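You operate a simulated robot arm through the tools that you are given. There is no shell and no other tool. Be economical: measure what you need, move in short steps, check, and stop when the job is done.

The job below is to be done with a simulated robot arm. You get a single attempt, and the scene is never put back.

## Task
Clear both yellow trays: the four hose bundles go back in the rack.

It is judged by the outcome, as a careful person would: the job done as asked, and still so three seconds after it is handed in. It fails if anything else is knocked over, pushed out of place, dropped, spilled or broken.

## Robot
A 7-joint arm with a two-finger parallel gripper, fixed in place. Base frame: the origin is at the foot of the arm, x ahead of it, y to its left, z up; the work surface is at about z = 800. Readings come in mm, rad, newtons and seconds.
With the tool pointing down near the work surface it reaches from about 340 to 760 mm from the base axis. Its first joint turns from -2.007 to 2.007 rad. Payload 3.91 kg.
The tool frame sits at the grasp point between the pads (the TCP): z along the fingers, y along the line on which they close. The tips reach 30 mm beyond it. Largest opening 110 mm; finger width 20, thickness 10; the body of the gripper, 48 by 112 mm, starts 55 mm behind the TCP.
Orientation is that of the tool frame in the base frame, as a unit quaternion [w, x, y, z]. With the fingers straight down and closing along the base's y, the tool's x points along the base's -x, its y along +y and its z along -z.

## Interface
- The arm moves only by the tool jog_arm. Its argument "rows" is a list of rows, each a list of 3 entries, a list of its own where there are three numbers: the turn, a rotation vector about the tool's x, y, z in units of 6 degrees (1.0 is 6 degrees), then the shift along the tool's x, y, z in units of 40 mm (1.0 is 40 mm), then the opening in per cent of the stroke, from 0 (shut) to 100 (fully open). In form: [[[ax, ay, az], [dx, dy, dz], jaw], ...]. A call has 1 to 12 rows; each row shifts and turns the commanded pose from where the row before left it, along the tool's axes as they then stand. A call with a number of a shift or a turn outside -1 to 1 is refused whole. Rows are played at 5 a second. More than 50 mm and 0.15 rad between two rows, or a gripper value outside its range, and nothing of the call is played. Where a pose cannot be reached the arm comes as near as it can. A force on the tool above 40 N (or 10 N above the force at the start of the call, whichever is more), or a blocked arm, ends the call early, and 0.2 s more pass. Each finger travels about 108 mm/s and halts on what it meets, pressing with about 34 N; the grip force reading is that of the motor and also rises with nothing between the fingers. The clock runs only during rows and for 0.2 s after the last one: add rows that do not move to give the fingers time. It gives the time, the measured TCP pose, the force on the tool (base axes), the opening and the grip force at its end, in the units of the frame above (readings bear some noise).
- Cameras (640 x 400 px; columns grow to the right, rows downward): "scene" is fixed at [227.5, 485.9, 1498.4]; the picture's right is [-0.62, -0.78, 0.00], its down [-0.57, 0.45, -0.68] and it looks along [0.54, -0.42, -0.73] (base axes); focal length 318 px, centre (320, 200). "wrist" rides on the gripper at [-36, 0, -57] in the tool frame; the picture's right is [0.00, -1.00, 0.00], its down [0.97, 0.00, -0.24] and it looks along [0.24, 0.00, 0.97] (tool axes); focal length 218 px, centre (320, 200). There is no depth. A picture from a camera that has moved, and an enlarged one, comes with that camera's place and axes in the base frame and with its lens. The place of the scene camera against the robot may be out by one fixed shift of up to 25 mm in any direction.
- grab_frame(camera): a new picture of that camera. No time passes.
- lift_body(by): slides the trunk up (or, below 0, down) by that many mm; the arm rides with it, the base frame stays. It gives what a move gives, with no picture.
- close_up(camera, box): a new picture of the part [left, top, right, bottom] of that camera's present view, enlarged. No time passes.
- close_job(): hands the job in; it is judged then, once.

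Work in short steps. Places have to be worked out from the pictures, the camera data and where the tool is seen: move nearer, look again, correct. Check each grasp and each placing, and mend what went wrong. You have 120 turns and 76 pictures in all, those below and enlarged ones among them. Open the gripper and draw the arm clear of the work before you hand the job in, unless the task says otherwise; then end with one line.

The tools are called after "Emit:" as name(argument=value, ...) on one line, values as JSON. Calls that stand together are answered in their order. jog_arm: Moves the arm, as the interface text tells. Its arguments: {"type":"object","properties":{"rows":{"type":"array","items":{"type":"array"}}},"required":["rows"]} The other tools are called the same way: lift_body (by) slides the trunk up or down; grab_frame (camera) takes a picture; close_up (camera, box) takes an enlarged picture of a part of a camera's view; close_job () hands the job in.

At the start:

```text
clock: 0.0
eef_pos: [649.2, -56.2, 1043.4]
tool_rot: [0.0, -0.001, 1.0, 0.0]
force: [0.3, -0.2, -0.6]
opening: 109.9
gripper_force: 0.2
trunk travel left (down, up): [-725.0, 265.0]
```

scene: 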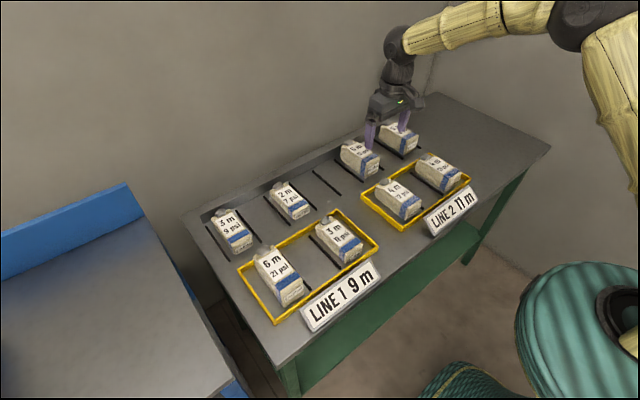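
wrist: 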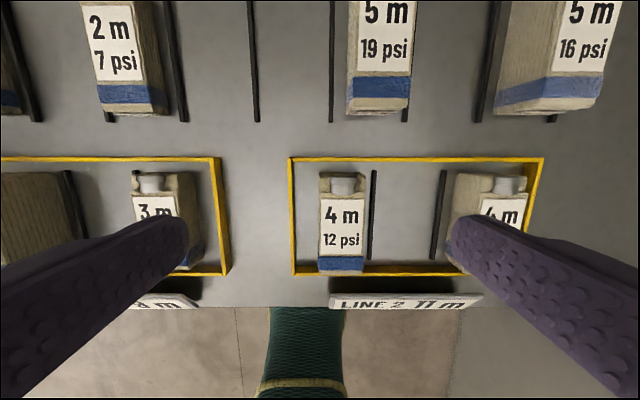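

I'll enlarge the scene view to see the rack's bays and the bundles in the trays.

Emit:
close_up(camera="scene", box=[180, 90, 380, 340])

Emit:
close_up(camera="scene", box=[310, 80, 560, 250])

```text
1.60 times, centred on (280, 215) of scene
camera zoom: at [227.5, 485.9, 1498.4], right [-0.62, -0.78, 0.0], down [-0.57, 0.45, -0.68], along [0.54, -0.42, -0.73], focal length 508 px, centre (384, 176)
```

zoom: 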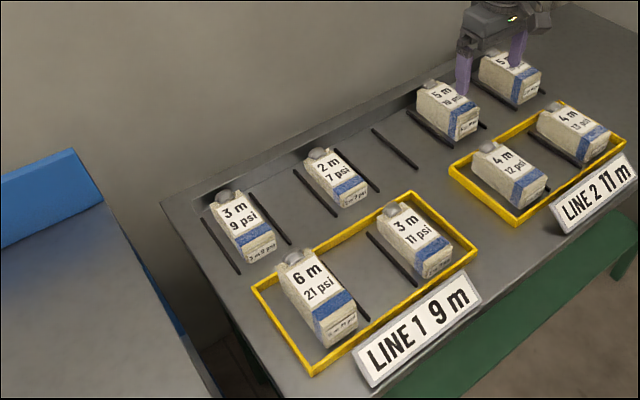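

```text
2.35 times, centred on (435, 165) of scene
camera zoom: at [227.5, 485.9, 1498.4], right [-0.62, -0.78, 0.0], down [-0.57, 0.45, -0.68], along [0.54, -0.42, -0.73], focal length 748 px, centre (49, 282)
```

zoom: 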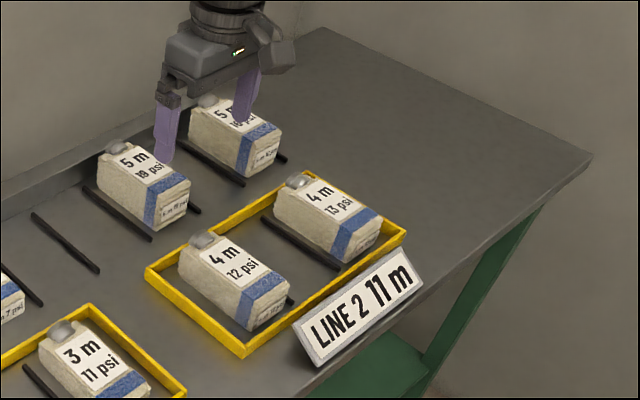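

The back row looks like the rack, with rails at even spacing. I'll raise the trunk to see all of it from above.

Emit:
lift_body(by=200)

Emit:
grab_frame(camera="wrist")

```text
clock: 2.2
eef_pos: [651.0, -56.0, 1244.7]
tool_rot: [0.0, -0.001, 1.0, 0.0]
force: [-0.3, -0.9, 0.0]
opening: 110.1
gripper_force: 0.0
trunk travel left (down, up): [-925.0, 65.0]
```

```text
71 pictures are left
camera wrist: at [686.7, -56.7, 1301.6], right [0.0, -1.0, 0.0], down [-0.97, 0.0, 0.24], along [-0.24, 0.0, -0.97], focal length 218 px, centre (320, 200)
```

wrist: 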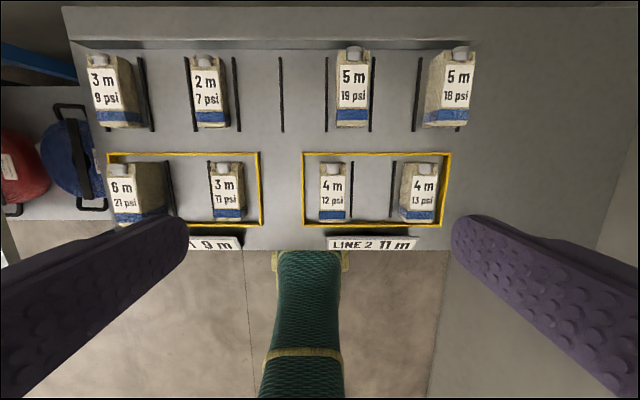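

All eight bays show, and four of them are empty. I'll zoom in for detail and any bay labels.

Emit:
close_up(camera="wrist", box=[60, 20, 300, 260])

Emit:
close_up(camera="wrist", box=[260, 20, 500, 260])

```text
1.67 times, centred on (180, 140) of wrist
camera zoom: at [686.7, -56.7, 1301.6], right [0.0, -1.0, 0.0], down [-0.97, 0.0, 0.24], along [-0.24, 0.0, -0.97], focal length 364 px, centre (553, 300)
```

zoom: 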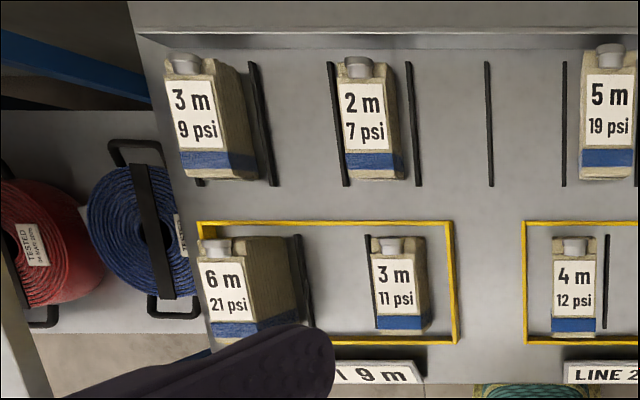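

```text
1.67 times, centred on (380, 140) of wrist
camera zoom: at [686.7, -56.7, 1301.6], right [0.0, -1.0, 0.0], down [-0.97, 0.0, 0.24], along [-0.24, 0.0, -0.97], focal length 364 px, centre (220, 300)
```

zoom: 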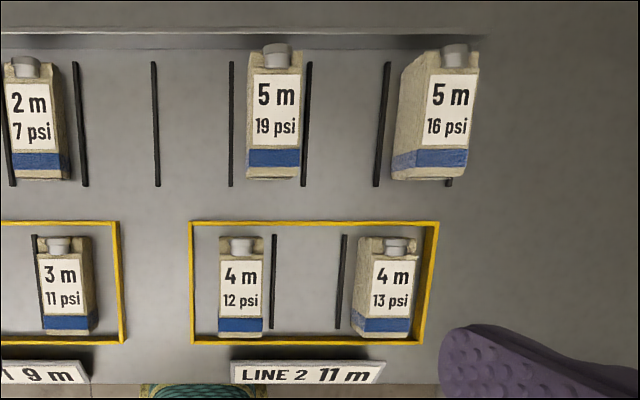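

Empty bays sit at about y = 266, 72, -24 and -215, with rails spanning x of about 720 to 860. That is near the limit of reach, so I'll test how far forward the arm goes at this safe height.

Emit:
jog_arm(rows=[[[0, 0, 0], [-1, 0, 0], 100], [[0, 0, 0], [-1, 0, 0], 100], [[0, 0, 0], [-1, 0, 0], 100], [[0, 0, 0], [-0.5, 0, 0], 100], [[0, 0, 0], [0, 0, 0], 100], [[0, 0, 0], [0, 0, 0], 100]])

Emit:
grab_frame(camera="wrist")

Emit:
grab_frame(camera="scene")

```text
clock: 3.6
eef_pos: [751.3, -54.1, 1243.6]
tool_rot: [0.0, -0.002, 1.0, 0.0]
force: [0.2, -0.2, 0.4]
opening: 110.0
gripper_force: 0.0
out of reach, approached as far as the arm can: row 3, 4
trunk travel left (down, up): [-925.0, 65.0]
```

```text
68 pictures are left
camera wrist: at [788.2, -55.1, 1300.6], right [0.0, -1.0, 0.0], down [-0.97, 0.0, 0.24], along [-0.24, 0.0, -0.97], focal length 218 px, centre (320, 200)
```

wrist: 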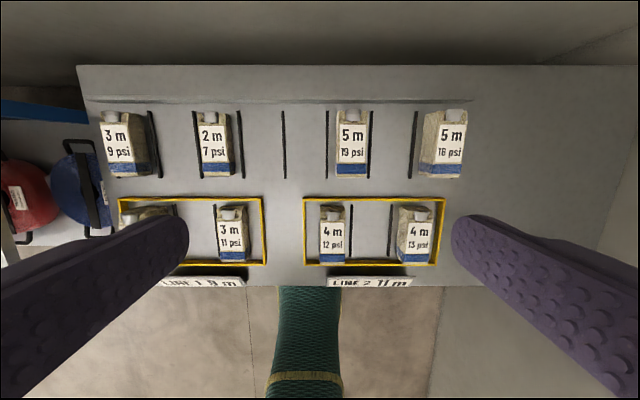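

```text
67 pictures are left
```

scene: 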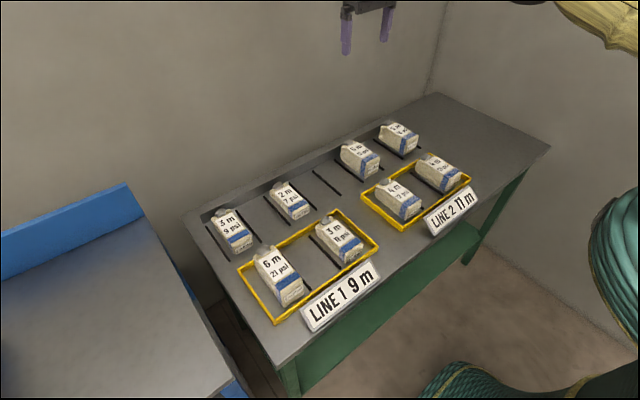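

Reach is about 751 mm at this height. I'll check whether the arm reaches further with the wrist lower relative to the trunk; it's well clear of everything.

Emit:
jog_arm(rows=[[[0, 0, 0], [0.6, 0, 1], 100], [[0, 0, 0], [0, 0, 1], 100], [[0, 0, 0], [0, 0, 1], 100], [[0, 0, 0], [-1, 0, 0], 100], [[0, 0, 0], [-1, 0, 0], 100], [[0, 0, 0], [0, 0, 0], 100], [[0, 0, 0], [0, 0, 0], 100]])

```text
clock: 5.2
eef_pos: [760.8, -55.3, 1127.7]
tool_rot: [0.0, -0.001, 1.0, 0.001]
force: [-0.8, 0.3, 0.1]
opening: 110.0
gripper_force: 0.1
out of reach, approached as far as the arm can: row 4, 5
trunk travel left (down, up): [-925.0, 65.0]
```

Tool-down reach tops out around 761 mm, so I'll lean the fingers outward to gain more. I'll test a 24° lean here.

Emit:
jog_arm(rows=[[[0, -1, 0], [0.3, 0, 0], 100], [[0, -1, 0], [0, 0, 0], 100], [[0, -1, 0], [0, 0, 0], 100], [[0, -1, 0], [0, 0, 0], 100], [[0, 0, 0], [-1, 0, 0.4], 100], [[0, 0, 0], [-1, 0, 0.4], 100], [[0, 0, 0], [0, 0, 0], 100], [[0, 0, 0], [0, 0, 0], 100]])

Emit:
grab_frame(camera="wrist")

```text
clock: 7.0
eef_pos: [836.5, -54.3, 1128.2]
tool_rot: [0.207, -0.002, 0.978, -0.001]
force: [0.8, -0.8, -0.6]
opening: 110.0
gripper_force: 0.2
trunk travel left (down, up): [-925.0, 65.0]
```

```text
66 pictures are left
camera wrist: at [846.5, -55.4, 1193.3], right [0.0, -1.0, 0.0], down [-0.98, 0.0, -0.17], along [0.17, 0.0, -0.98], focal length 218 px, centre (320, 200)
```

wrist: 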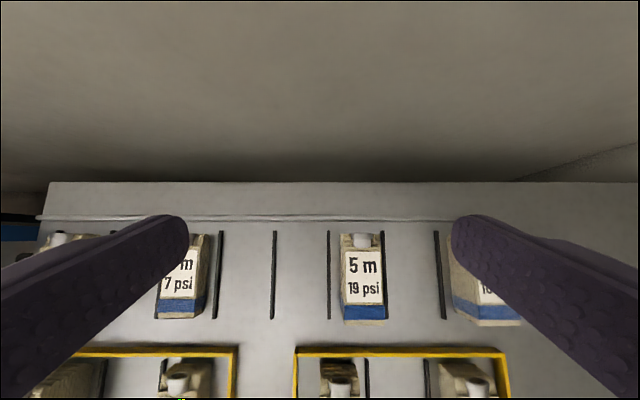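

The lean reaches x = 836 easily, so I'll use the same 24° lean for every pick and place. Now I'll move over the "4 m 12 psi" bundle and look closer.

Emit:
jog_arm(rows=[[[0, 0, 0], [0.937, -0.12, -0.417], 100], [[0, 0, 0], [0.937, -0.12, -0.417], 100], [[0, 0, 0], [0.937, -0.12, -0.417], 100], [[0, 0, 0], [0.937, -0.12, -0.417], 100], [[0, 0, 0], [0.937, -0.12, -0.417], 100], [[0, 0, 0], [0.937, -0.12, -0.417], 100], [[0, 0, 0], [0, 0, 0], 100]])

Emit:
lift_body(by=-130)

Emit:
grab_frame(camera="wrist")

```text
clock: 8.6
eef_pos: [588.7, -84.4, 1123.4]
tool_rot: [0.208, -0.001, 0.978, 0.001]
force: [0.1, -0.3, 0.0]
opening: 110.1
gripper_force: 0.1
trunk travel left (down, up): [-925.0, 65.0]
```

```text
clock: 10.2
eef_pos: [588.7, -85.0, 994.4]
tool_rot: [0.208, -0.001, 0.978, 0.0]
force: [0.1, -0.6, -1.2]
opening: 110.1
gripper_force: 0.0
trunk travel left (down, up): [-795.0, 195.0]
```

```text
65 pictures are left
camera wrist: at [598.4, -86.2, 1060.5], right [0.0, -1.0, 0.0], down [-0.98, 0.0, -0.18], along [0.18, 0.0, -0.98], focal length 218 px, centre (320, 200)
```

wrist: 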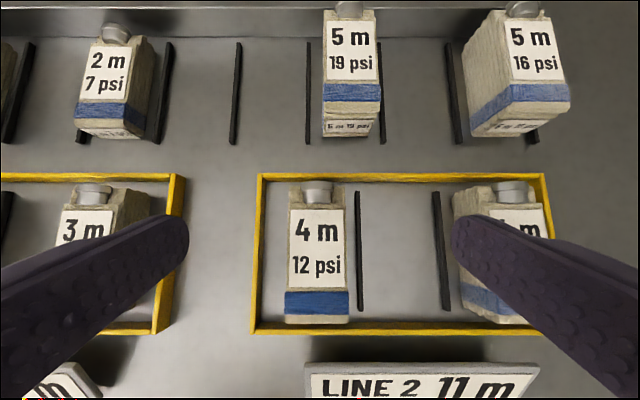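

The bundle is about 51 mm wide, centred near y = -84. I'll zoom in to judge the heights of the bundles and rails.

Emit:
close_up(camera="wrist", box=[230, 0, 550, 200])

Emit:
close_up(camera="scene", box=[350, 140, 480, 240])

```text
2.00 times, centred on (390, 100) of wrist
camera zoom: at [598.4, -86.2, 1060.5], right [0.0, -1.0, 0.0], down [-0.98, 0.0, -0.18], along [0.18, 0.0, -0.98], focal length 436 px, centre (180, 400)
```

zoom: 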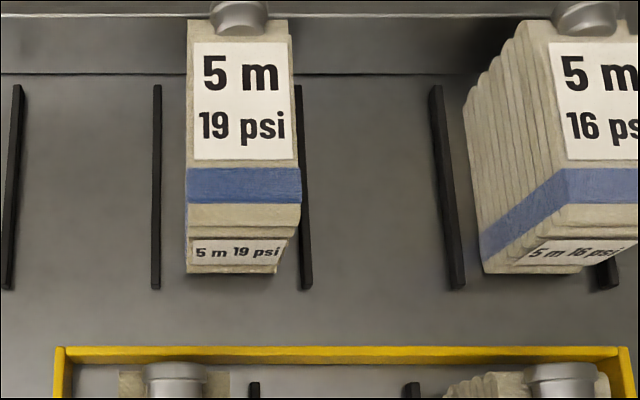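

```text
4.00 times, centred on (415, 190) of scene
camera zoom: at [227.5, 485.9, 1498.4], right [-0.62, -0.78, 0.0], down [-0.57, 0.45, -0.68], along [0.54, -0.42, -0.73], focal length 1271 px, centre (-60, 240)
```

zoom: 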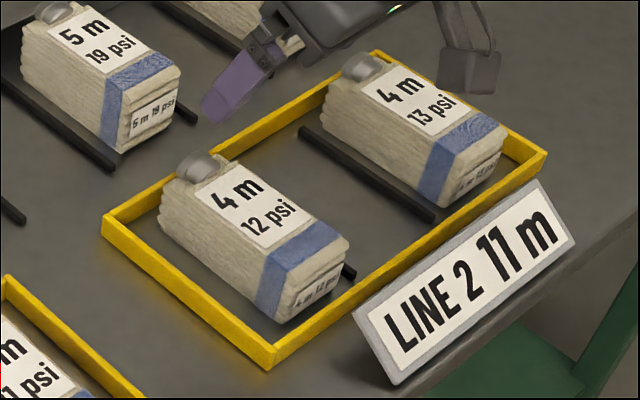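

Bundle tops are near z = 858 and the rails about 10 mm high. I'll narrow the opening, lower the trunk most of the way, then check alignment.

Emit:
jog_arm(rows=[[[0, 0, 0], [-0.09, 0.06, 0.04], 62], [[0, 0, 0], [0, 0, 0], 62], [[0, 0, 0], [0, 0, 0], 62]])

Emit:
lift_body(by=-95)

Emit:
grab_frame(camera="wrist")

```text
clock: 10.9
eef_pos: [592.4, -83.1, 993.2]
tool_rot: [0.208, -0.001, 0.978, 0.001]
force: [-0.1, 0.5, -0.5]
opening: 68.4
gripper_force: 0.0
trunk travel left (down, up): [-795.0, 195.0]
```

```text
clock: 12.2
eef_pos: [592.6, -82.6, 898.0]
tool_rot: [0.208, -0.001, 0.978, 0.0]
force: [-0.3, 0.2, -0.3]
opening: 68.3
gripper_force: 0.1
trunk travel left (down, up): [-700.0, 290.0]
```

```text
62 pictures are left
camera wrist: at [602.5, -83.5, 964.9], right [0.0, -1.0, 0.0], down [-0.98, 0.0, -0.18], along [0.18, 0.0, -0.98], focal length 218 px, centre (320, 200)
```

wrist: 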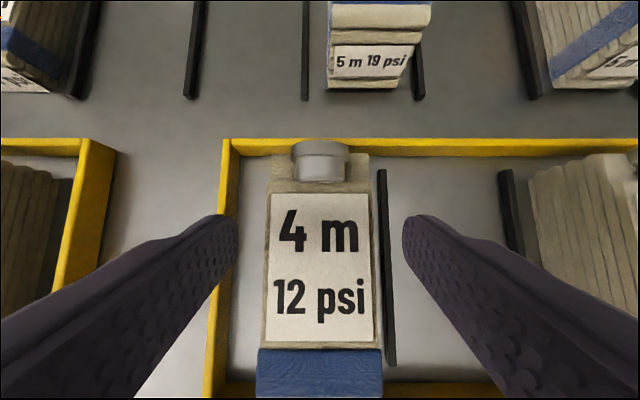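

The bundle sits centred between the fingers, with its top at about z = 860. I'll descend to TCP z of about 846 and close.

Emit:
jog_arm(rows=[[[0, 0, 0], [0.265, 0, 0.594], 62], [[0, 0, 0], [0.265, 0, 0.594], 62], [[0, 0, 0], [0, 0, 0], 62], [[0, 0, 0], [0, 0, 0], 30], [[0, 0, 0], [0, 0, 0], 20], [[0, 0, 0], [0, 0, 0], 20], [[0, 0, 0], [0, 0, 0], 20]])

Emit:
close_up(camera="scene", box=[340, 100, 500, 250])

```text
clock: 13.8
eef_pos: [591.1, -82.2, 845.4]
tool_rot: [0.208, -0.001, 0.978, 0.0]
force: [-0.5, -1.6, -0.1]
opening: 57.9
gripper_force: 34.1
trunk travel left (down, up): [-700.0, 290.0]
```

```text
2.67 times, centred on (420, 175) of scene
camera zoom: at [227.5, 485.9, 1498.4], right [-0.62, -0.78, 0.0], down [-0.57, 0.45, -0.68], along [0.54, -0.42, -0.73], focal length 847 px, centre (53, 267)
```

zoom: 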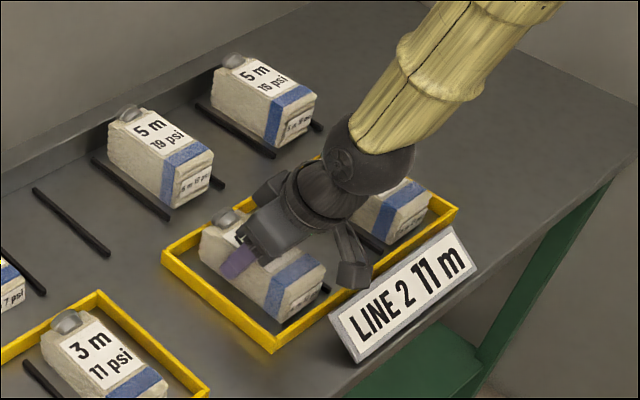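

It's gripped at 58 mm wide. I'll lift by trunk and check the hold.

Emit:
lift_body(by=110)

Emit:
close_up(camera="scene", box=[320, 60, 520, 260])

Emit:
grab_frame(camera="wrist")

```text
clock: 15.3
eef_pos: [590.1, -81.3, 956.4]
tool_rot: [0.208, 0.0, 0.978, -0.001]
force: [-0.2, 0.4, 0.1]
opening: 22.0
gripper_force: 0.1
trunk travel left (down, up): [-810.0, 180.0]
```

```text
2.00 times, centred on (420, 160) of scene
camera zoom: at [227.5, 485.9, 1498.4], right [-0.62, -0.78, 0.0], down [-0.57, 0.45, -0.68], along [0.54, -0.42, -0.73], focal length 636 px, centre (120, 280)
```

zoom: 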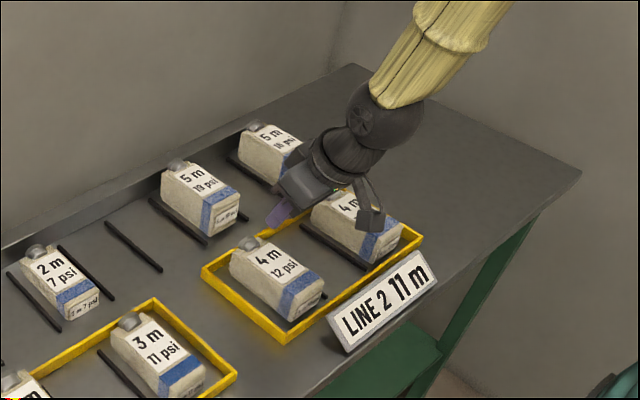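

```text
59 pictures are left
camera wrist: at [601.3, -83.1, 1022.5], right [0.0, -1.0, 0.0], down [-0.98, 0.0, -0.17], along [0.17, 0.0, -0.98], focal length 218 px, centre (320, 200)
```

wrist: 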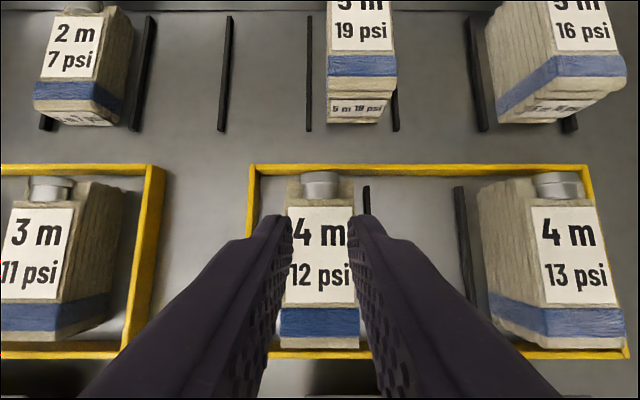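

The bundle slipped out and stayed in the tray, practically unmoved: I had too little pad on it. I'll go down again about 12 mm deeper and lift slowly.

Emit:
jog_arm(rows=[[[0, 0, 0], [0, -0.03, 0], 60], [[0, 0, 0], [0, 0, 0], 60], [[0, 0, 0], [0, 0, 0], 60]])

Emit:
lift_body(by=-100)

Emit:
jog_arm(rows=[[[0, 0, 0], [0.122, 0, 0.274], 60], [[0, 0, 0], [0.11, 0, 0.24], 60], [[0, 0, 0], [0, 0, 0], 60]])

Emit:
grab_frame(camera="wrist")

```text
clock: 16.1
eef_pos: [591.8, -83.0, 955.9]
tool_rot: [0.208, -0.001, 0.978, 0.001]
force: [0.2, 0.4, 1.3]
opening: 66.1
gripper_force: 0.1
trunk travel left (down, up): [-810.0, 180.0]
```

```text
clock: 17.4
eef_pos: [590.7, -83.7, 856.3]
tool_rot: [0.208, 0.0, 0.978, 0.0]
force: [-0.5, -0.2, -0.3]
opening: 66.1
gripper_force: 0.0
trunk travel left (down, up): [-710.0, 280.0]
```

```text
clock: 18.2
eef_pos: [589.4, -82.2, 834.0]
tool_rot: [0.208, 0.0, 0.978, 0.001]
force: [-0.1, -0.2, 0.5]
opening: 66.4
gripper_force: 0.0
trunk travel left (down, up): [-710.0, 280.0]
```

```text
58 pictures are left
camera wrist: at [600.3, -83.8, 899.6], right [0.0, -1.0, 0.0], down [-0.98, 0.0, -0.18], along [0.18, 0.0, -0.98], focal length 218 px, centre (320, 200)
```

wrist: 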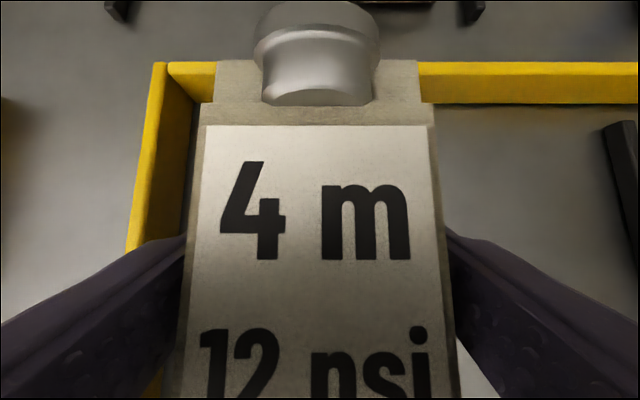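

The fingers straddle the bundle with good depth. Close fully, then lift slowly a little.

Emit:
jog_arm(rows=[[[0, 0, 0], [0, 0, 0], 40], [[0, 0, 0], [0, 0, 0], 0], [[0, 0, 0], [0, 0, 0], 0], [[0, 0, 0], [0, 0, 0], 0], [[0, 0, 0], [0, 0, 0], 0], [[0, 0, 0], [-0.05, 0, -0.11], 0], [[0, 0, 0], [-0.05, 0, -0.11], 0], [[0, 0, 0], [-0.1, 0, -0.23], 0], [[0, 0, 0], [-0.1, 0, -0.23], 0], [[0, 0, 0], [0, 0, 0], 0]])

Emit:
grab_frame(camera="wrist")

```text
clock: 20.4
eef_pos: [591.7, -83.2, 862.8]
tool_rot: [0.206, -0.001, 0.978, 0.0]
force: [-0.6, -0.7, -3.3]
opening: 57.6
gripper_force: 34.3
trunk travel left (down, up): [-710.0, 280.0]
```

```text
57 pictures are left
camera wrist: at [601.5, -84.2, 929.4], right [0.0, -1.0, 0.0], down [-0.98, 0.0, -0.17], along [0.17, 0.0, -0.98], focal length 218 px, centre (320, 200)
```

wrist: 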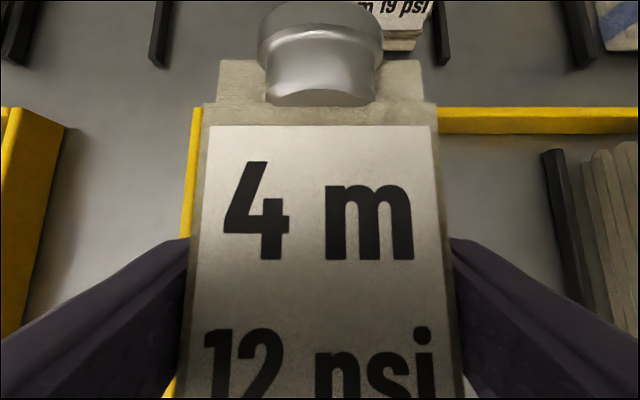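

It holds at 57.6 mm and rides with the gripper. Lift further by trunk.

Emit:
lift_body(by=75)

```text
clock: 21.5
eef_pos: [590.7, -83.9, 938.5]
tool_rot: [0.207, -0.001, 0.978, 0.0]
force: [1.1, -0.5, -4.0]
opening: 57.8
gripper_force: 34.3
trunk travel left (down, up): [-785.0, 205.0]
```

Holding. Now carry it over the empty bay at y = -23.

Emit:
jog_arm(rows=[[[0, 0, 0], [-0.5625, 0.19, 0.25], 0], [[0, 0, 0], [-0.5625, 0.19, 0.25], 0], [[0, 0, 0], [-0.5625, 0.19, 0.25], 0], [[0, 0, 0], [-0.5625, 0.19, 0.25], 0], [[0, 0, 0], [-0.5625, 0.19, 0.25], 0], [[0, 0, 0], [-0.5625, 0.19, 0.25], 0], [[0, 0, 0], [-0.5625, 0.19, 0.25], 0], [[0, 0, 0], [-0.5625, 0.19, 0.25], 0], [[0, 0, 0], [0, 0, 0], 0]])

Emit:
grab_frame(camera="wrist")

Emit:
grab_frame(camera="scene")

```text
clock: 23.5
eef_pos: [787.8, -21.6, 939.6]
tool_rot: [0.208, -0.001, 0.978, 0.0]
force: [-0.4, 0.4, -4.1]
opening: 58.0
gripper_force: 33.8
trunk travel left (down, up): [-785.0, 205.0]
```

```text
56 pictures are left
camera wrist: at [798.1, -22.3, 1006.5], right [0.0, -1.0, 0.0], down [-0.98, 0.0, -0.17], along [0.17, 0.0, -0.98], focal length 218 px, centre (320, 200)
```

wrist: 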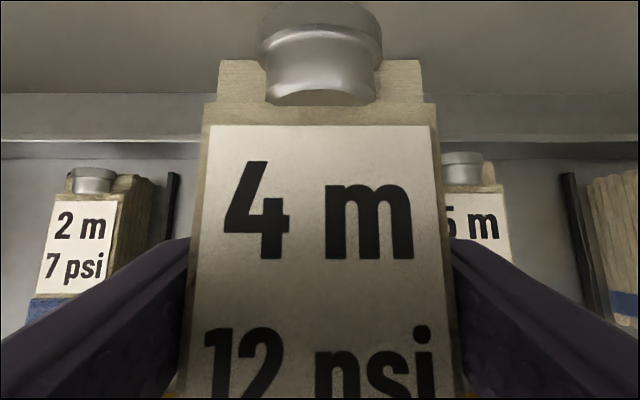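

```text
55 pictures are left
```

scene: 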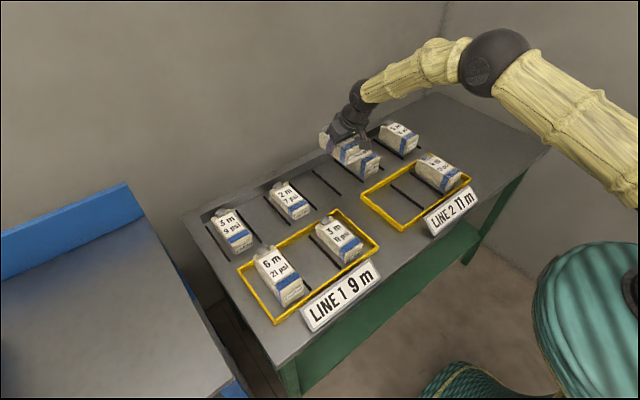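

The held bundle's back edge (about x = 831) matches its neighbours. Lower by trunk, then check the clearance to the rails.

Emit:
lift_body(by=-80)

Emit:
grab_frame(camera="wrist")

Emit:
close_up(camera="scene", box=[260, 90, 420, 220])

```text
clock: 24.7
eef_pos: [788.5, -20.7, 860.7]
tool_rot: [0.208, -0.001, 0.978, 0.0]
force: [-0.5, 0.1, -5.2]
opening: 57.8
gripper_force: 33.9
trunk travel left (down, up): [-705.0, 285.0]
```

```text
54 pictures are left
camera wrist: at [798.1, -22.3, 926.5], right [0.0, -1.0, 0.0], down [-0.98, 0.0, -0.17], along [0.17, 0.0, -0.98], focal length 218 px, centre (320, 200)
```

wrist: 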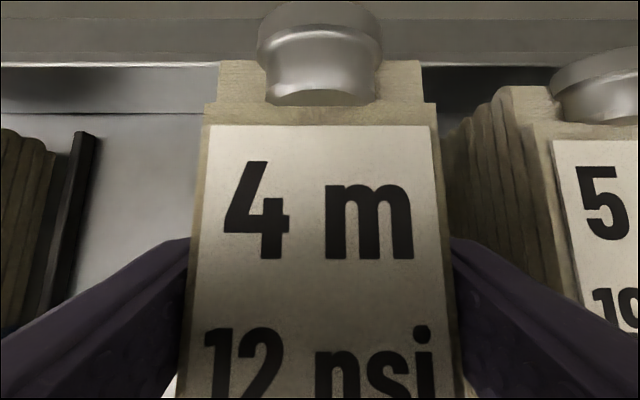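

```text
3.08 times, centred on (340, 155) of scene
camera zoom: at [227.5, 485.9, 1498.4], right [-0.62, -0.78, 0.0], down [-0.57, 0.45, -0.68], along [0.54, -0.42, -0.73], focal length 978 px, centre (258, 338)
```

zoom: 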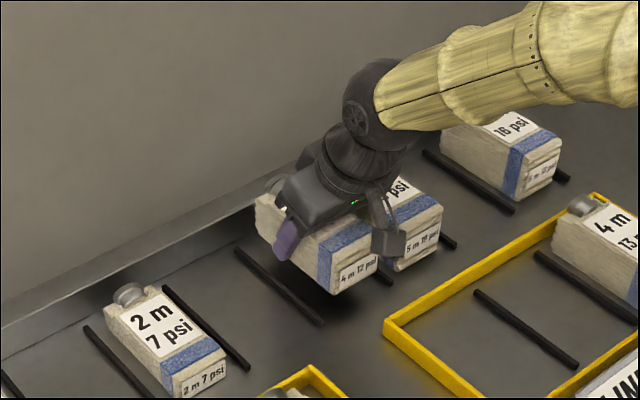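

Clear on both sides. I'll centre by -3 mm, lower the last 26 mm, then open only slightly because the rails are close.

Emit:
jog_arm(rows=[[[0, 0, 0], [0.1, -0.07, 0.23], 0], [[0, 0, 0], [0.1, 0, 0.23], 0], [[0, 0, 0], [0.06, 0, 0.13], 0], [[0, 0, 0], [0, 0, 0], 0], [[0, 0, 0], [0, 0, 0], 0]])

```text
clock: 25.9
eef_pos: [787.8, -23.8, 834.2]
tool_rot: [0.207, 0.0, 0.978, -0.001]
force: [-0.3, 0.0, -2.9]
opening: 58.0
gripper_force: 33.6
trunk travel left (down, up): [-705.0, 285.0]
```

It's almost touching; I'll go 2 mm further, then open slightly and rise.

Emit:
jog_arm(rows=[[[0, 0, 0], [0.02, 0, 0.046], 0], [[0, 0, 0], [0, 0, 0], 0], [[0, 0, 0], [0, 0, 0], 58], [[0, 0, 0], [0, 0, 0], 58], [[0, 0, 0], [-0.1, 0, -0.23], 58], [[0, 0, 0], [-0.1, 0, -0.23], 58], [[0, 0, 0], [-0.2, 0, -0.46], 60], [[0, 0, 0], [-0.2, 0, -0.46], 60], [[0, 0, 0], [0, 0, 0], 60]])

Emit:
lift_body(by=100)

Emit:
grab_frame(camera="wrist")

```text
clock: 27.9
eef_pos: [787.3, -25.0, 891.5]
tool_rot: [0.208, -0.001, 0.978, 0.0]
force: [-0.3, 0.1, 0.6]
opening: 66.2
gripper_force: 0.2
trunk travel left (down, up): [-705.0, 285.0]
```

```text
clock: 29.2
eef_pos: [787.7, -25.5, 990.5]
tool_rot: [0.208, -0.001, 0.978, 0.0]
force: [-0.2, -0.5, 0.1]
opening: 66.2
gripper_force: 0.0
trunk travel left (down, up): [-805.0, 185.0]
```

```text
52 pictures are left
camera wrist: at [798.0, -26.2, 1057.8], right [0.0, -1.0, 0.0], down [-0.98, 0.0, -0.17], along [0.17, 0.0, -0.98], focal length 218 px, centre (320, 200)
```

wrist: 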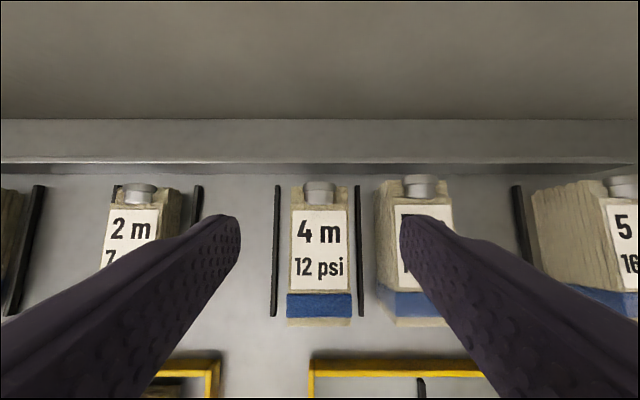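

The bundle sits squarely between its rails at the same depth as its neighbours. Next is "4 m 13 psi", at about (587, -276).

Emit:
jog_arm(rows=[[[0, 0, 0], [0.381, -0.522, -0.17], 60], [[0, 0, 0], [0.381, -0.522, -0.17], 60], [[0, 0, 0], [0.381, -0.522, -0.17], 60], [[0, 0, 0], [0.381, -0.522, -0.17], 60], [[0, 0, 0], [0.381, -0.522, -0.17], 60], [[0, 0, 0], [0.381, -0.522, -0.17], 60], [[0, 0, 0], [0.381, -0.522, -0.17], 60], [[0, 0, 0], [0.381, -0.522, -0.17], 60], [[0, 0, 0], [0.381, -0.522, -0.17], 60], [[0, 0, 0], [0.381, -0.522, -0.17], 60], [[0, 0, 0], [0.381, -0.522, -0.17], 60], [[0, 0, 0], [0.381, -0.522, -0.17], 60]])

Emit:
lift_body(by=-80)

Emit:
grab_frame(camera="wrist")

```text
clock: 31.8
eef_pos: [588.3, -275.7, 992.3]
tool_rot: [0.208, -0.001, 0.978, -0.001]
force: [-0.8, 1.2, 0.3]
opening: 66.2
gripper_force: 0.1
trunk travel left (down, up): [-805.0, 185.0]
```

```text
clock: 33.0
eef_pos: [589.1, -275.7, 912.9]
tool_rot: [0.208, -0.001, 0.978, 0.0]
force: [-0.2, 0.2, -0.6]
opening: 66.1
gripper_force: 0.1
trunk travel left (down, up): [-725.0, 265.0]
```

```text
51 pictures are left
camera wrist: at [599.3, -276.9, 979.6], right [0.0, -1.0, 0.0], down [-0.98, 0.0, -0.18], along [0.18, 0.0, -0.98], focal length 218 px, centre (320, 200)
```

wrist: 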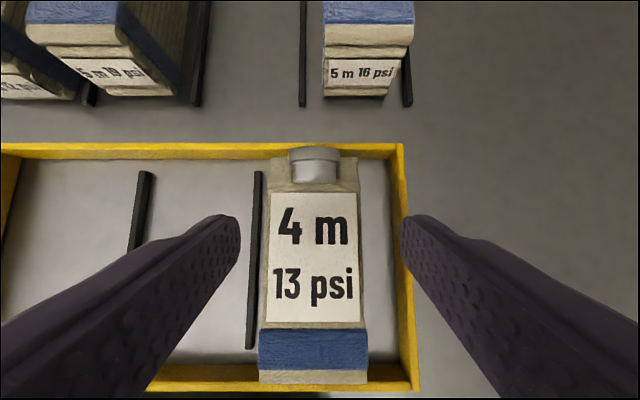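

The bundle's centre is at about y = -273 with a rail close on its left. I'll shift +1 mm, descend to z of about 850, and check the left finger's gap.

Emit:
jog_arm(rows=[[[0, 0, 0], [0.2, 0.03, 0.45], 60], [[0, 0, 0], [0.2, 0, 0.45], 60], [[0, 0, 0], [0.22, 0, 0.5], 60], [[0, 0, 0], [0, 0, 0], 60]])

Emit:
grab_frame(camera="wrist")

```text
clock: 34.0
eef_pos: [590.1, -273.7, 851.7]
tool_rot: [0.208, -0.001, 0.978, 0.0]
force: [-0.4, 0.5, 0.8]
opening: 65.9
gripper_force: 0.1
trunk travel left (down, up): [-725.0, 265.0]
```

```text
50 pictures are left
camera wrist: at [600.6, -274.8, 917.7], right [0.0, -1.0, 0.0], down [-0.98, 0.0, -0.18], along [0.18, 0.0, -0.98], focal length 218 px, centre (320, 200)
```

wrist: 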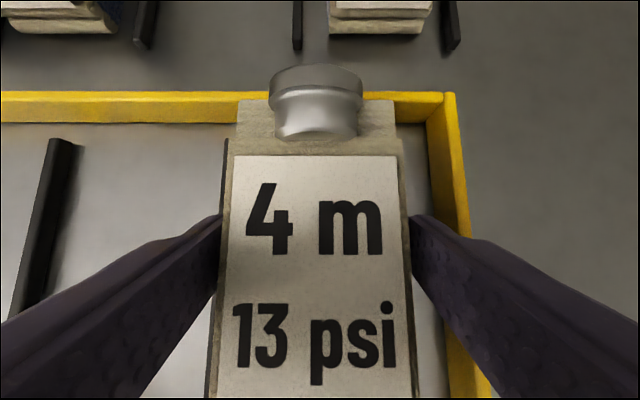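

The left finger clears the rail by a few mm. Descend to z of about 834, close, and lift slowly.

Emit:
jog_arm(rows=[[[0, 0, 0], [0.09, 0, 0.2], 60], [[0, 0, 0], [0.09, 0, 0.2], 60], [[0, 0, 0], [0, 0, 0], 60], [[0, 0, 0], [0, 0, 0], 30], [[0, 0, 0], [0, 0, 0], 0], [[0, 0, 0], [0, 0, 0], 0], [[0, 0, 0], [0, 0, 0], 0], [[0, 0, 0], [0, 0, 0], 0], [[0, 0, 0], [-0.05, 0, -0.11], 0], [[0, 0, 0], [-0.1, 0, -0.23], 0], [[0, 0, 0], [-0.1, 0, -0.23], 0], [[0, 0, 0], [0, 0, 0], 0]])

Emit:
grab_frame(camera="wrist")

```text
clock: 36.6
eef_pos: [590.2, -276.1, 860.3]
tool_rot: [0.208, -0.001, 0.978, 0.0]
force: [0.4, 0.2, -3.9]
opening: 58.1
gripper_force: 33.6
trunk travel left (down, up): [-725.0, 265.0]
```

```text
49 pictures are left
camera wrist: at [599.5, -277.0, 927.1], right [0.0, -1.0, 0.0], down [-0.98, 0.0, -0.17], along [0.17, 0.0, -0.98], focal length 218 px, centre (320, 200)
```

wrist: 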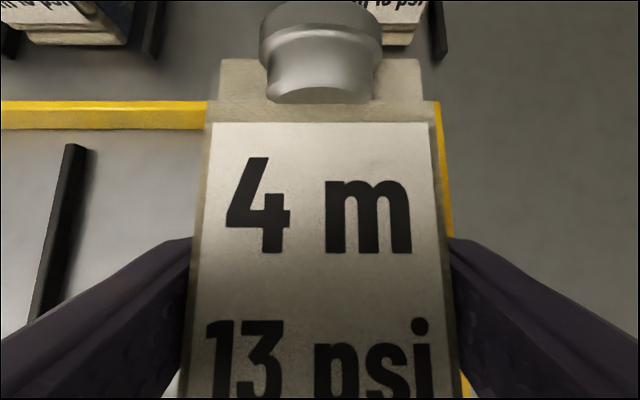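

Held. Lift, then carry to the empty bay at y of about -212.

Emit:
lift_body(by=80)

Emit:
jog_arm(rows=[[[0, 0, 0], [-0.5625, 0.2, 0.25], 0], [[0, 0, 0], [-0.5625, 0.2, 0.25], 0], [[0, 0, 0], [-0.5625, 0.2, 0.25], 0], [[0, 0, 0], [-0.5625, 0.2, 0.25], 0], [[0, 0, 0], [-0.5625, 0.2, 0.25], 0], [[0, 0, 0], [-0.5625, 0.2, 0.25], 0], [[0, 0, 0], [-0.5625, 0.2, 0.25], 0], [[0, 0, 0], [-0.5625, 0.2, 0.25], 0], [[0, 0, 0], [0, 0, 0], 0]])

Emit:
grab_frame(camera="wrist")

```text
clock: 37.8
eef_pos: [588.8, -276.7, 940.8]
tool_rot: [0.207, -0.001, 0.978, 0.0]
force: [0.0, 0.3, -4.7]
opening: 57.9
gripper_force: 34.1
trunk travel left (down, up): [-805.0, 185.0]
```

```text
clock: 39.8
eef_pos: [787.0, -210.6, 940.6]
tool_rot: [0.206, -0.001, 0.978, 0.0]
force: [-0.4, -0.7, -4.2]
opening: 57.7
gripper_force: 33.9
trunk travel left (down, up): [-805.0, 185.0]
```

```text
48 pictures are left
camera wrist: at [796.7, -212.4, 1007.7], right [0.0, -1.0, 0.0], down [-0.98, 0.0, -0.17], along [0.17, 0.0, -0.98], focal length 218 px, centre (320, 200)
```

wrist: 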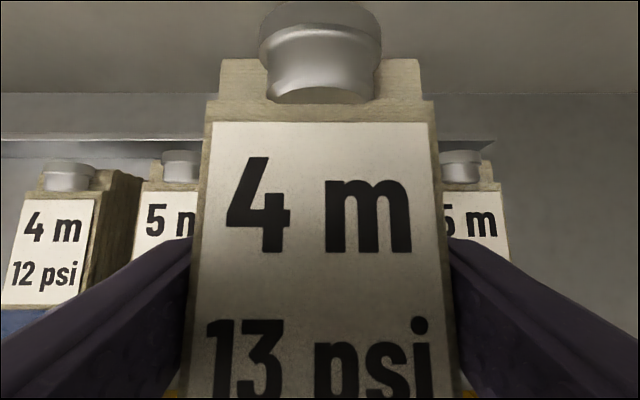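

The two 5 m neighbours are symmetric about the held bundle, so it's centred. Lower it.

Emit:
lift_body(by=-85)

Emit:
grab_frame(camera="wrist")

```text
clock: 41.0
eef_pos: [786.3, -210.2, 855.5]
tool_rot: [0.208, 0.0, 0.978, 0.0]
force: [-0.9, -0.2, -4.5]
opening: 57.8
gripper_force: 33.7
trunk travel left (down, up): [-720.0, 270.0]
```

```text
47 pictures are left
camera wrist: at [796.8, -212.2, 922.7], right [0.0, -1.0, 0.0], down [-0.98, 0.0, -0.17], along [0.17, 0.0, -0.98], focal length 218 px, centre (320, 200)
```

wrist: 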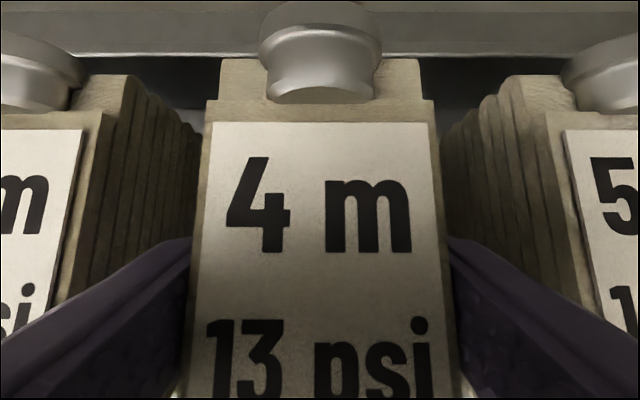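

Well centred. Lower the last 22 mm, open slightly, and rise.

Emit:
jog_arm(rows=[[[0, 0, 0], [0.09, -0.03, 0.2], 0], [[0, 0, 0], [0.09, 0, 0.2], 0], [[0, 0, 0], [0.05, 0, 0.11], 0], [[0, 0, 0], [0, 0, 0], 0], [[0, 0, 0], [0, 0, 0], 0]])

```text
clock: 42.2
eef_pos: [785.5, -211.4, 833.9]
tool_rot: [0.208, -0.001, 0.978, 0.0]
force: [0.8, 0.4, 1.0]
opening: 57.8
gripper_force: 33.6
trunk travel left (down, up): [-720.0, 270.0]
```

The force on the tool has dropped to zero, so it's resting on the surface. Release and rise.

Emit:
jog_arm(rows=[[[0, 0, 0], [0, 0, 0], 58], [[0, 0, 0], [0, 0, 0], 58], [[0, 0, 0], [-0.1, 0, -0.23], 58], [[0, 0, 0], [-0.1, 0, -0.23], 58], [[0, 0, 0], [-0.2, 0, -0.46], 60], [[0, 0, 0], [-0.2, 0, -0.46], 60], [[0, 0, 0], [0, 0, 0], 60]])

Emit:
lift_body(by=110)

Emit:
grab_frame(camera="wrist")

```text
clock: 43.8
eef_pos: [786.5, -212.2, 893.3]
tool_rot: [0.208, -0.001, 0.978, 0.001]
force: [-0.2, 0.2, 0.4]
opening: 65.8
gripper_force: 0.0
trunk travel left (down, up): [-720.0, 270.0]
```

```text
clock: 45.2
eef_pos: [786.5, -212.3, 1003.2]
tool_rot: [0.208, -0.001, 0.978, 0.001]
force: [0.5, -0.6, 0.2]
opening: 65.8
gripper_force: 0.1
trunk travel left (down, up): [-830.0, 160.0]
```

```text
46 pictures are left
camera wrist: at [796.3, -214.2, 1069.9], right [0.0, -1.0, 0.0], down [-0.98, 0.0, -0.17], along [0.17, 0.0, -0.98], focal length 218 px, centre (320, 200)
```

wrist: 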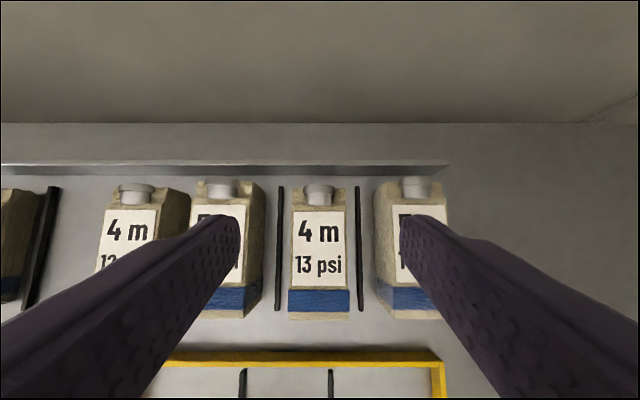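

Second one is placed well. Next is "3 m 11 psi", near (590, 144).

Emit:
jog_arm(rows=[[[0, 0, 0], [0.373, 0.742, -0.166], 60], [[0, 0, 0], [0.373, 0.742, -0.166], 60], [[0, 0, 0], [0.373, 0.742, -0.166], 60], [[0, 0, 0], [0.373, 0.742, -0.166], 60], [[0, 0, 0], [0.373, 0.742, -0.166], 60], [[0, 0, 0], [0.373, 0.742, -0.166], 60], [[0, 0, 0], [0.373, 0.742, -0.166], 60], [[0, 0, 0], [0.373, 0.742, -0.166], 60], [[0, 0, 0], [0.373, 0.742, -0.166], 60], [[0, 0, 0], [0.373, 0.742, -0.166], 60], [[0, 0, 0], [0.373, 0.742, -0.166], 60], [[0, 0, 0], [0.373, 0.742, -0.166], 60]])

Emit:
lift_body(by=-80)

Emit:
grab_frame(camera="wrist")

```text
clock: 47.8
eef_pos: [586.2, 145.4, 1005.1]
tool_rot: [0.209, -0.001, 0.978, -0.001]
force: [0.6, -0.3, 0.0]
opening: 66.2
gripper_force: 0.0
trunk travel left (down, up): [-830.0, 160.0]
```

```text
clock: 49.0
eef_pos: [586.9, 144.0, 925.5]
tool_rot: [0.208, -0.001, 0.978, 0.0]
force: [0.2, 0.6, 0.4]
opening: 66.0
gripper_force: 0.0
trunk travel left (down, up): [-750.0, 240.0]
```

```text
45 pictures are left
camera wrist: at [597.1, 142.9, 991.2], right [0.0, -1.0, 0.0], down [-0.98, 0.0, -0.18], along [0.18, 0.0, -0.98], focal length 218 px, centre (320, 200)
```

wrist: 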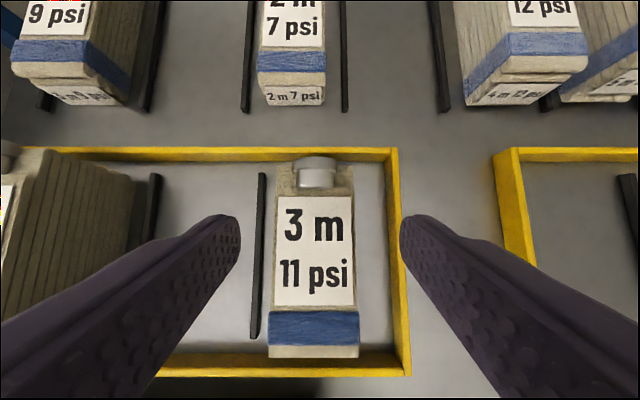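

The bundle's centre is near y = 147, with about 15 mm to the rail on its left. Shift +3 mm and descend part way to verify.

Emit:
jog_arm(rows=[[[0, 0, 0], [0.23, 0.07, 0.52], 60], [[0, 0, 0], [0.23, 0, 0.52], 60], [[0, 0, 0], [0.23, 0, 0.52], 60], [[0, 0, 0], [0, 0, 0], 60]])

Emit:
grab_frame(camera="wrist")

```text
clock: 50.0
eef_pos: [588.0, 146.0, 855.7]
tool_rot: [0.208, 0.0, 0.978, 0.0]
force: [0.2, -0.8, 0.0]
opening: 66.2
gripper_force: 0.0
trunk travel left (down, up): [-750.0, 240.0]
```

```text
44 pictures are left
camera wrist: at [598.7, 145.5, 922.1], right [0.0, -1.0, 0.0], down [-0.98, 0.0, -0.18], along [0.18, 0.0, -0.98], focal length 218 px, centre (320, 200)
```

wrist: 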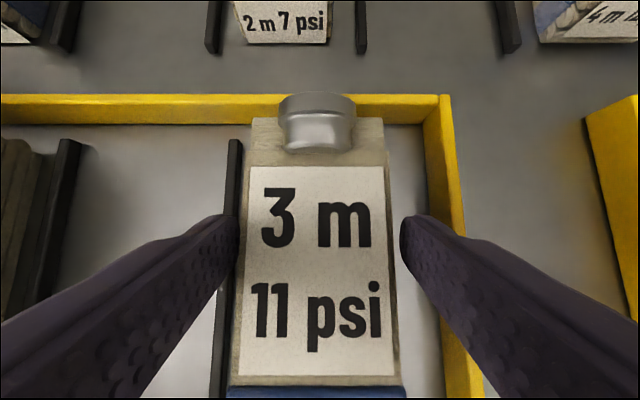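

The bundle's top is lower here (about z = 839). I'll shift +1.5 mm, descend to about 832, close, and lift gently.

Emit:
jog_arm(rows=[[[0, 0, 0], [0.11, 0.04, 0.25], 60], [[0, 0, 0], [0.11, 0, 0.25], 60], [[0, 0, 0], [0, 0, 0], 60], [[0, 0, 0], [0.02, 0, 0.04], 60], [[0, 0, 0], [0, 0, 0], 30], [[0, 0, 0], [0, 0, 0], 0], [[0, 0, 0], [0, 0, 0], 0], [[0, 0, 0], [0, 0, 0], 0], [[0, 0, 0], [0, 0, 0], 0], [[0, 0, 0], [-0.05, 0, -0.11], 0], [[0, 0, 0], [-0.05, 0, -0.11], 0], [[0, 0, 0], [0, 0, 0], 0]])

Emit:
grab_frame(camera="wrist")

```text
clock: 52.5
eef_pos: [587.5, 148.0, 842.9]
tool_rot: [0.207, -0.001, 0.978, 0.0]
force: [0.6, 0.3, -3.5]
opening: 57.7
gripper_force: 34.5
trunk travel left (down, up): [-750.0, 240.0]
```

```text
43 pictures are left
camera wrist: at [596.9, 147.5, 908.8], right [0.0, -1.0, 0.0], down [-0.98, 0.0, -0.17], along [0.17, 0.0, -0.98], focal length 218 px, centre (320, 200)
```

wrist: 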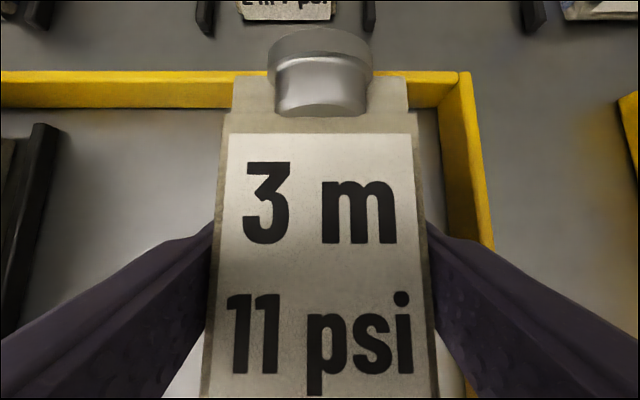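

Held. Continue lifting by gentle jogs and check.

Emit:
jog_arm(rows=[[[0, 0, 0], [-0.1, 0, -0.23], 0], [[0, 0, 0], [-0.1, 0, -0.23], 0], [[0, 0, 0], [-0.1, 0, -0.23], 0], [[0, 0, 0], [-0.15, 0, -0.34], 0], [[0, 0, 0], [-0.15, 0, -0.34], 0], [[0, 0, 0], [-0.15, 0, -0.34], 0], [[0, 0, 0], [-0.15, 0, -0.34], 0], [[0, 0, 0], [-0.1, 0, -0.23], 0], [[0, 0, 0], [0, 0, 0], 0]])

Emit:
jog_arm(rows=[[[0, 0, 0], [-0.5625, -0.24, 0.25], 0], [[0, 0, 0], [-0.5625, -0.24, 0.25], 0], [[0, 0, 0], [-0.5625, -0.24, 0.25], 0], [[0, 0, 0], [-0.5625, -0.24, 0.25], 0], [[0, 0, 0], [-0.5625, -0.24, 0.25], 0], [[0, 0, 0], [-0.5625, -0.24, 0.25], 0], [[0, 0, 0], [-0.5625, -0.24, 0.25], 0], [[0, 0, 0], [-0.5625, -0.24, 0.25], 0], [[0, 0, 0], [0, 0, 0], 0]])

Emit:
grab_frame(camera="wrist")

```text
clock: 54.5
eef_pos: [586.0, 148.3, 943.2]
tool_rot: [0.207, 0.0, 0.978, 0.0]
force: [-0.6, -0.8, -2.3]
opening: 57.9
gripper_force: 33.5
trunk travel left (down, up): [-750.0, 240.0]
```

```text
clock: 56.5
eef_pos: [785.5, 72.4, 943.6]
tool_rot: [0.207, -0.001, 0.978, 0.001]
force: [0.4, 0.0, -2.9]
opening: 57.7
gripper_force: 34.3
trunk travel left (down, up): [-750.0, 240.0]
```

```text
42 pictures are left
camera wrist: at [796.0, 70.3, 1010.0], right [0.0, -1.0, 0.0], down [-0.98, 0.0, -0.17], along [0.17, 0.0, -0.98], focal length 218 px, centre (320, 200)
```

wrist: 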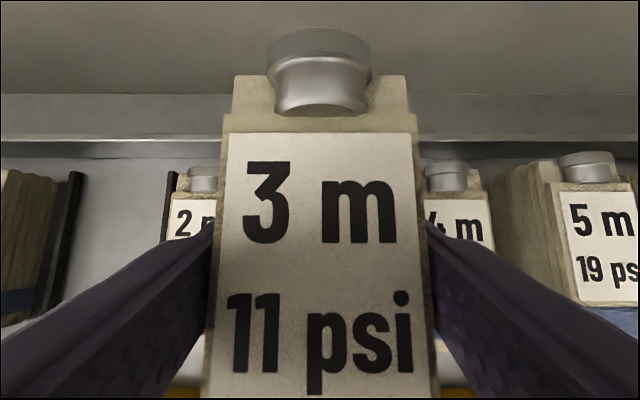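

Centred between its neighbours. Lower it by trunk, then by jog.

Emit:
lift_body(by=-85)

Emit:
jog_arm(rows=[[[0, 0, 0], [0.09, 0, 0.2], 0], [[0, 0, 0], [0.09, 0, 0.2], 0], [[0, 0, 0], [0.06, 0, 0.135], 0], [[0, 0, 0], [0, 0, 0], 0], [[0, 0, 0], [0, 0, 0], 0]])

Emit:
grab_frame(camera="wrist")

```text
clock: 57.8
eef_pos: [785.6, 71.0, 858.3]
tool_rot: [0.208, -0.001, 0.978, 0.001]
force: [0.4, 0.3, -3.3]
opening: 57.8
gripper_force: 33.7
trunk travel left (down, up): [-665.0, 325.0]
```

```text
clock: 59.0
eef_pos: [785.9, 70.8, 836.3]
tool_rot: [0.208, 0.0, 0.978, 0.0]
force: [0.3, 0.0, -3.0]
opening: 57.7
gripper_force: 33.9
trunk travel left (down, up): [-665.0, 325.0]
```

```text
41 pictures are left
camera wrist: at [796.1, 69.9, 901.8], right [0.0, -1.0, 0.0], down [-0.98, 0.0, -0.17], along [0.17, 0.0, -0.98], focal length 218 px, centre (320, 200)
```

wrist: 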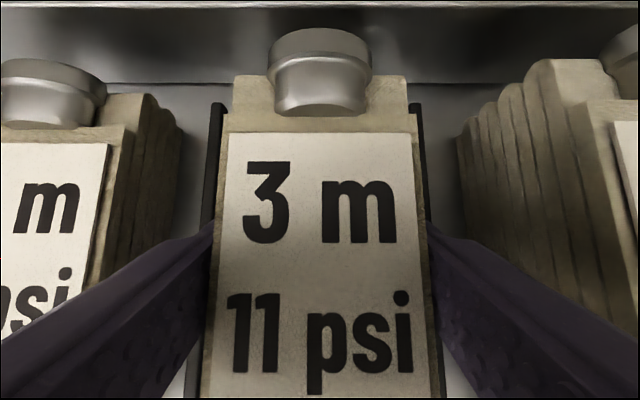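

Rails show symmetrically on both sides. Lower the last 3 mm, release slightly and rise.

Emit:
jog_arm(rows=[[[0, 0, 0], [0.03, 0, 0.075], 0], [[0, 0, 0], [0, 0, 0], 0], [[0, 0, 0], [0, 0, 0], 0], [[0, 0, 0], [0, 0, 0], 58], [[0, 0, 0], [0, 0, 0], 58], [[0, 0, 0], [-0.1, 0, -0.23], 58], [[0, 0, 0], [-0.1, 0, -0.23], 58], [[0, 0, 0], [-0.2, 0, -0.46], 60], [[0, 0, 0], [-0.2, 0, -0.46], 60], [[0, 0, 0], [0, 0, 0], 60]])

Emit:
lift_body(by=140)

Emit:
grab_frame(camera="wrist")

```text
clock: 61.2
eef_pos: [784.6, 73.1, 892.2]
tool_rot: [0.209, 0.0, 0.978, 0.0]
force: [-1.2, -0.2, 0.7]
opening: 65.9
gripper_force: 0.1
trunk travel left (down, up): [-665.0, 325.0]
```

```text
clock: 62.8
eef_pos: [785.4, 73.2, 1032.4]
tool_rot: [0.208, 0.0, 0.978, 0.0]
force: [0.4, -0.2, -0.6]
opening: 66.0
gripper_force: 0.1
trunk travel left (down, up): [-805.0, 185.0]
```

```text
40 pictures are left
camera wrist: at [795.5, 71.2, 1098.1], right [0.0, -1.0, 0.0], down [-0.98, 0.0, -0.17], along [0.17, 0.0, -0.98], focal length 218 px, centre (320, 200)
```

wrist: 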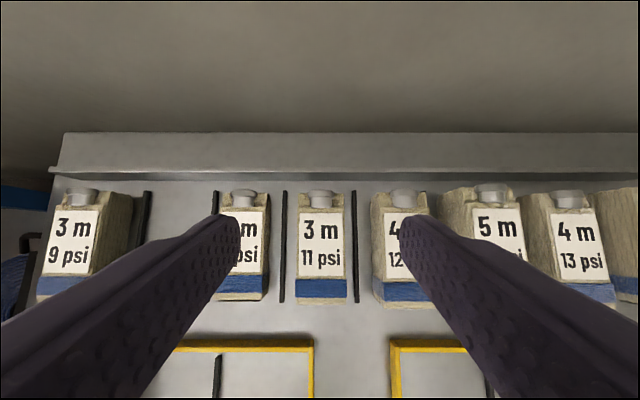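

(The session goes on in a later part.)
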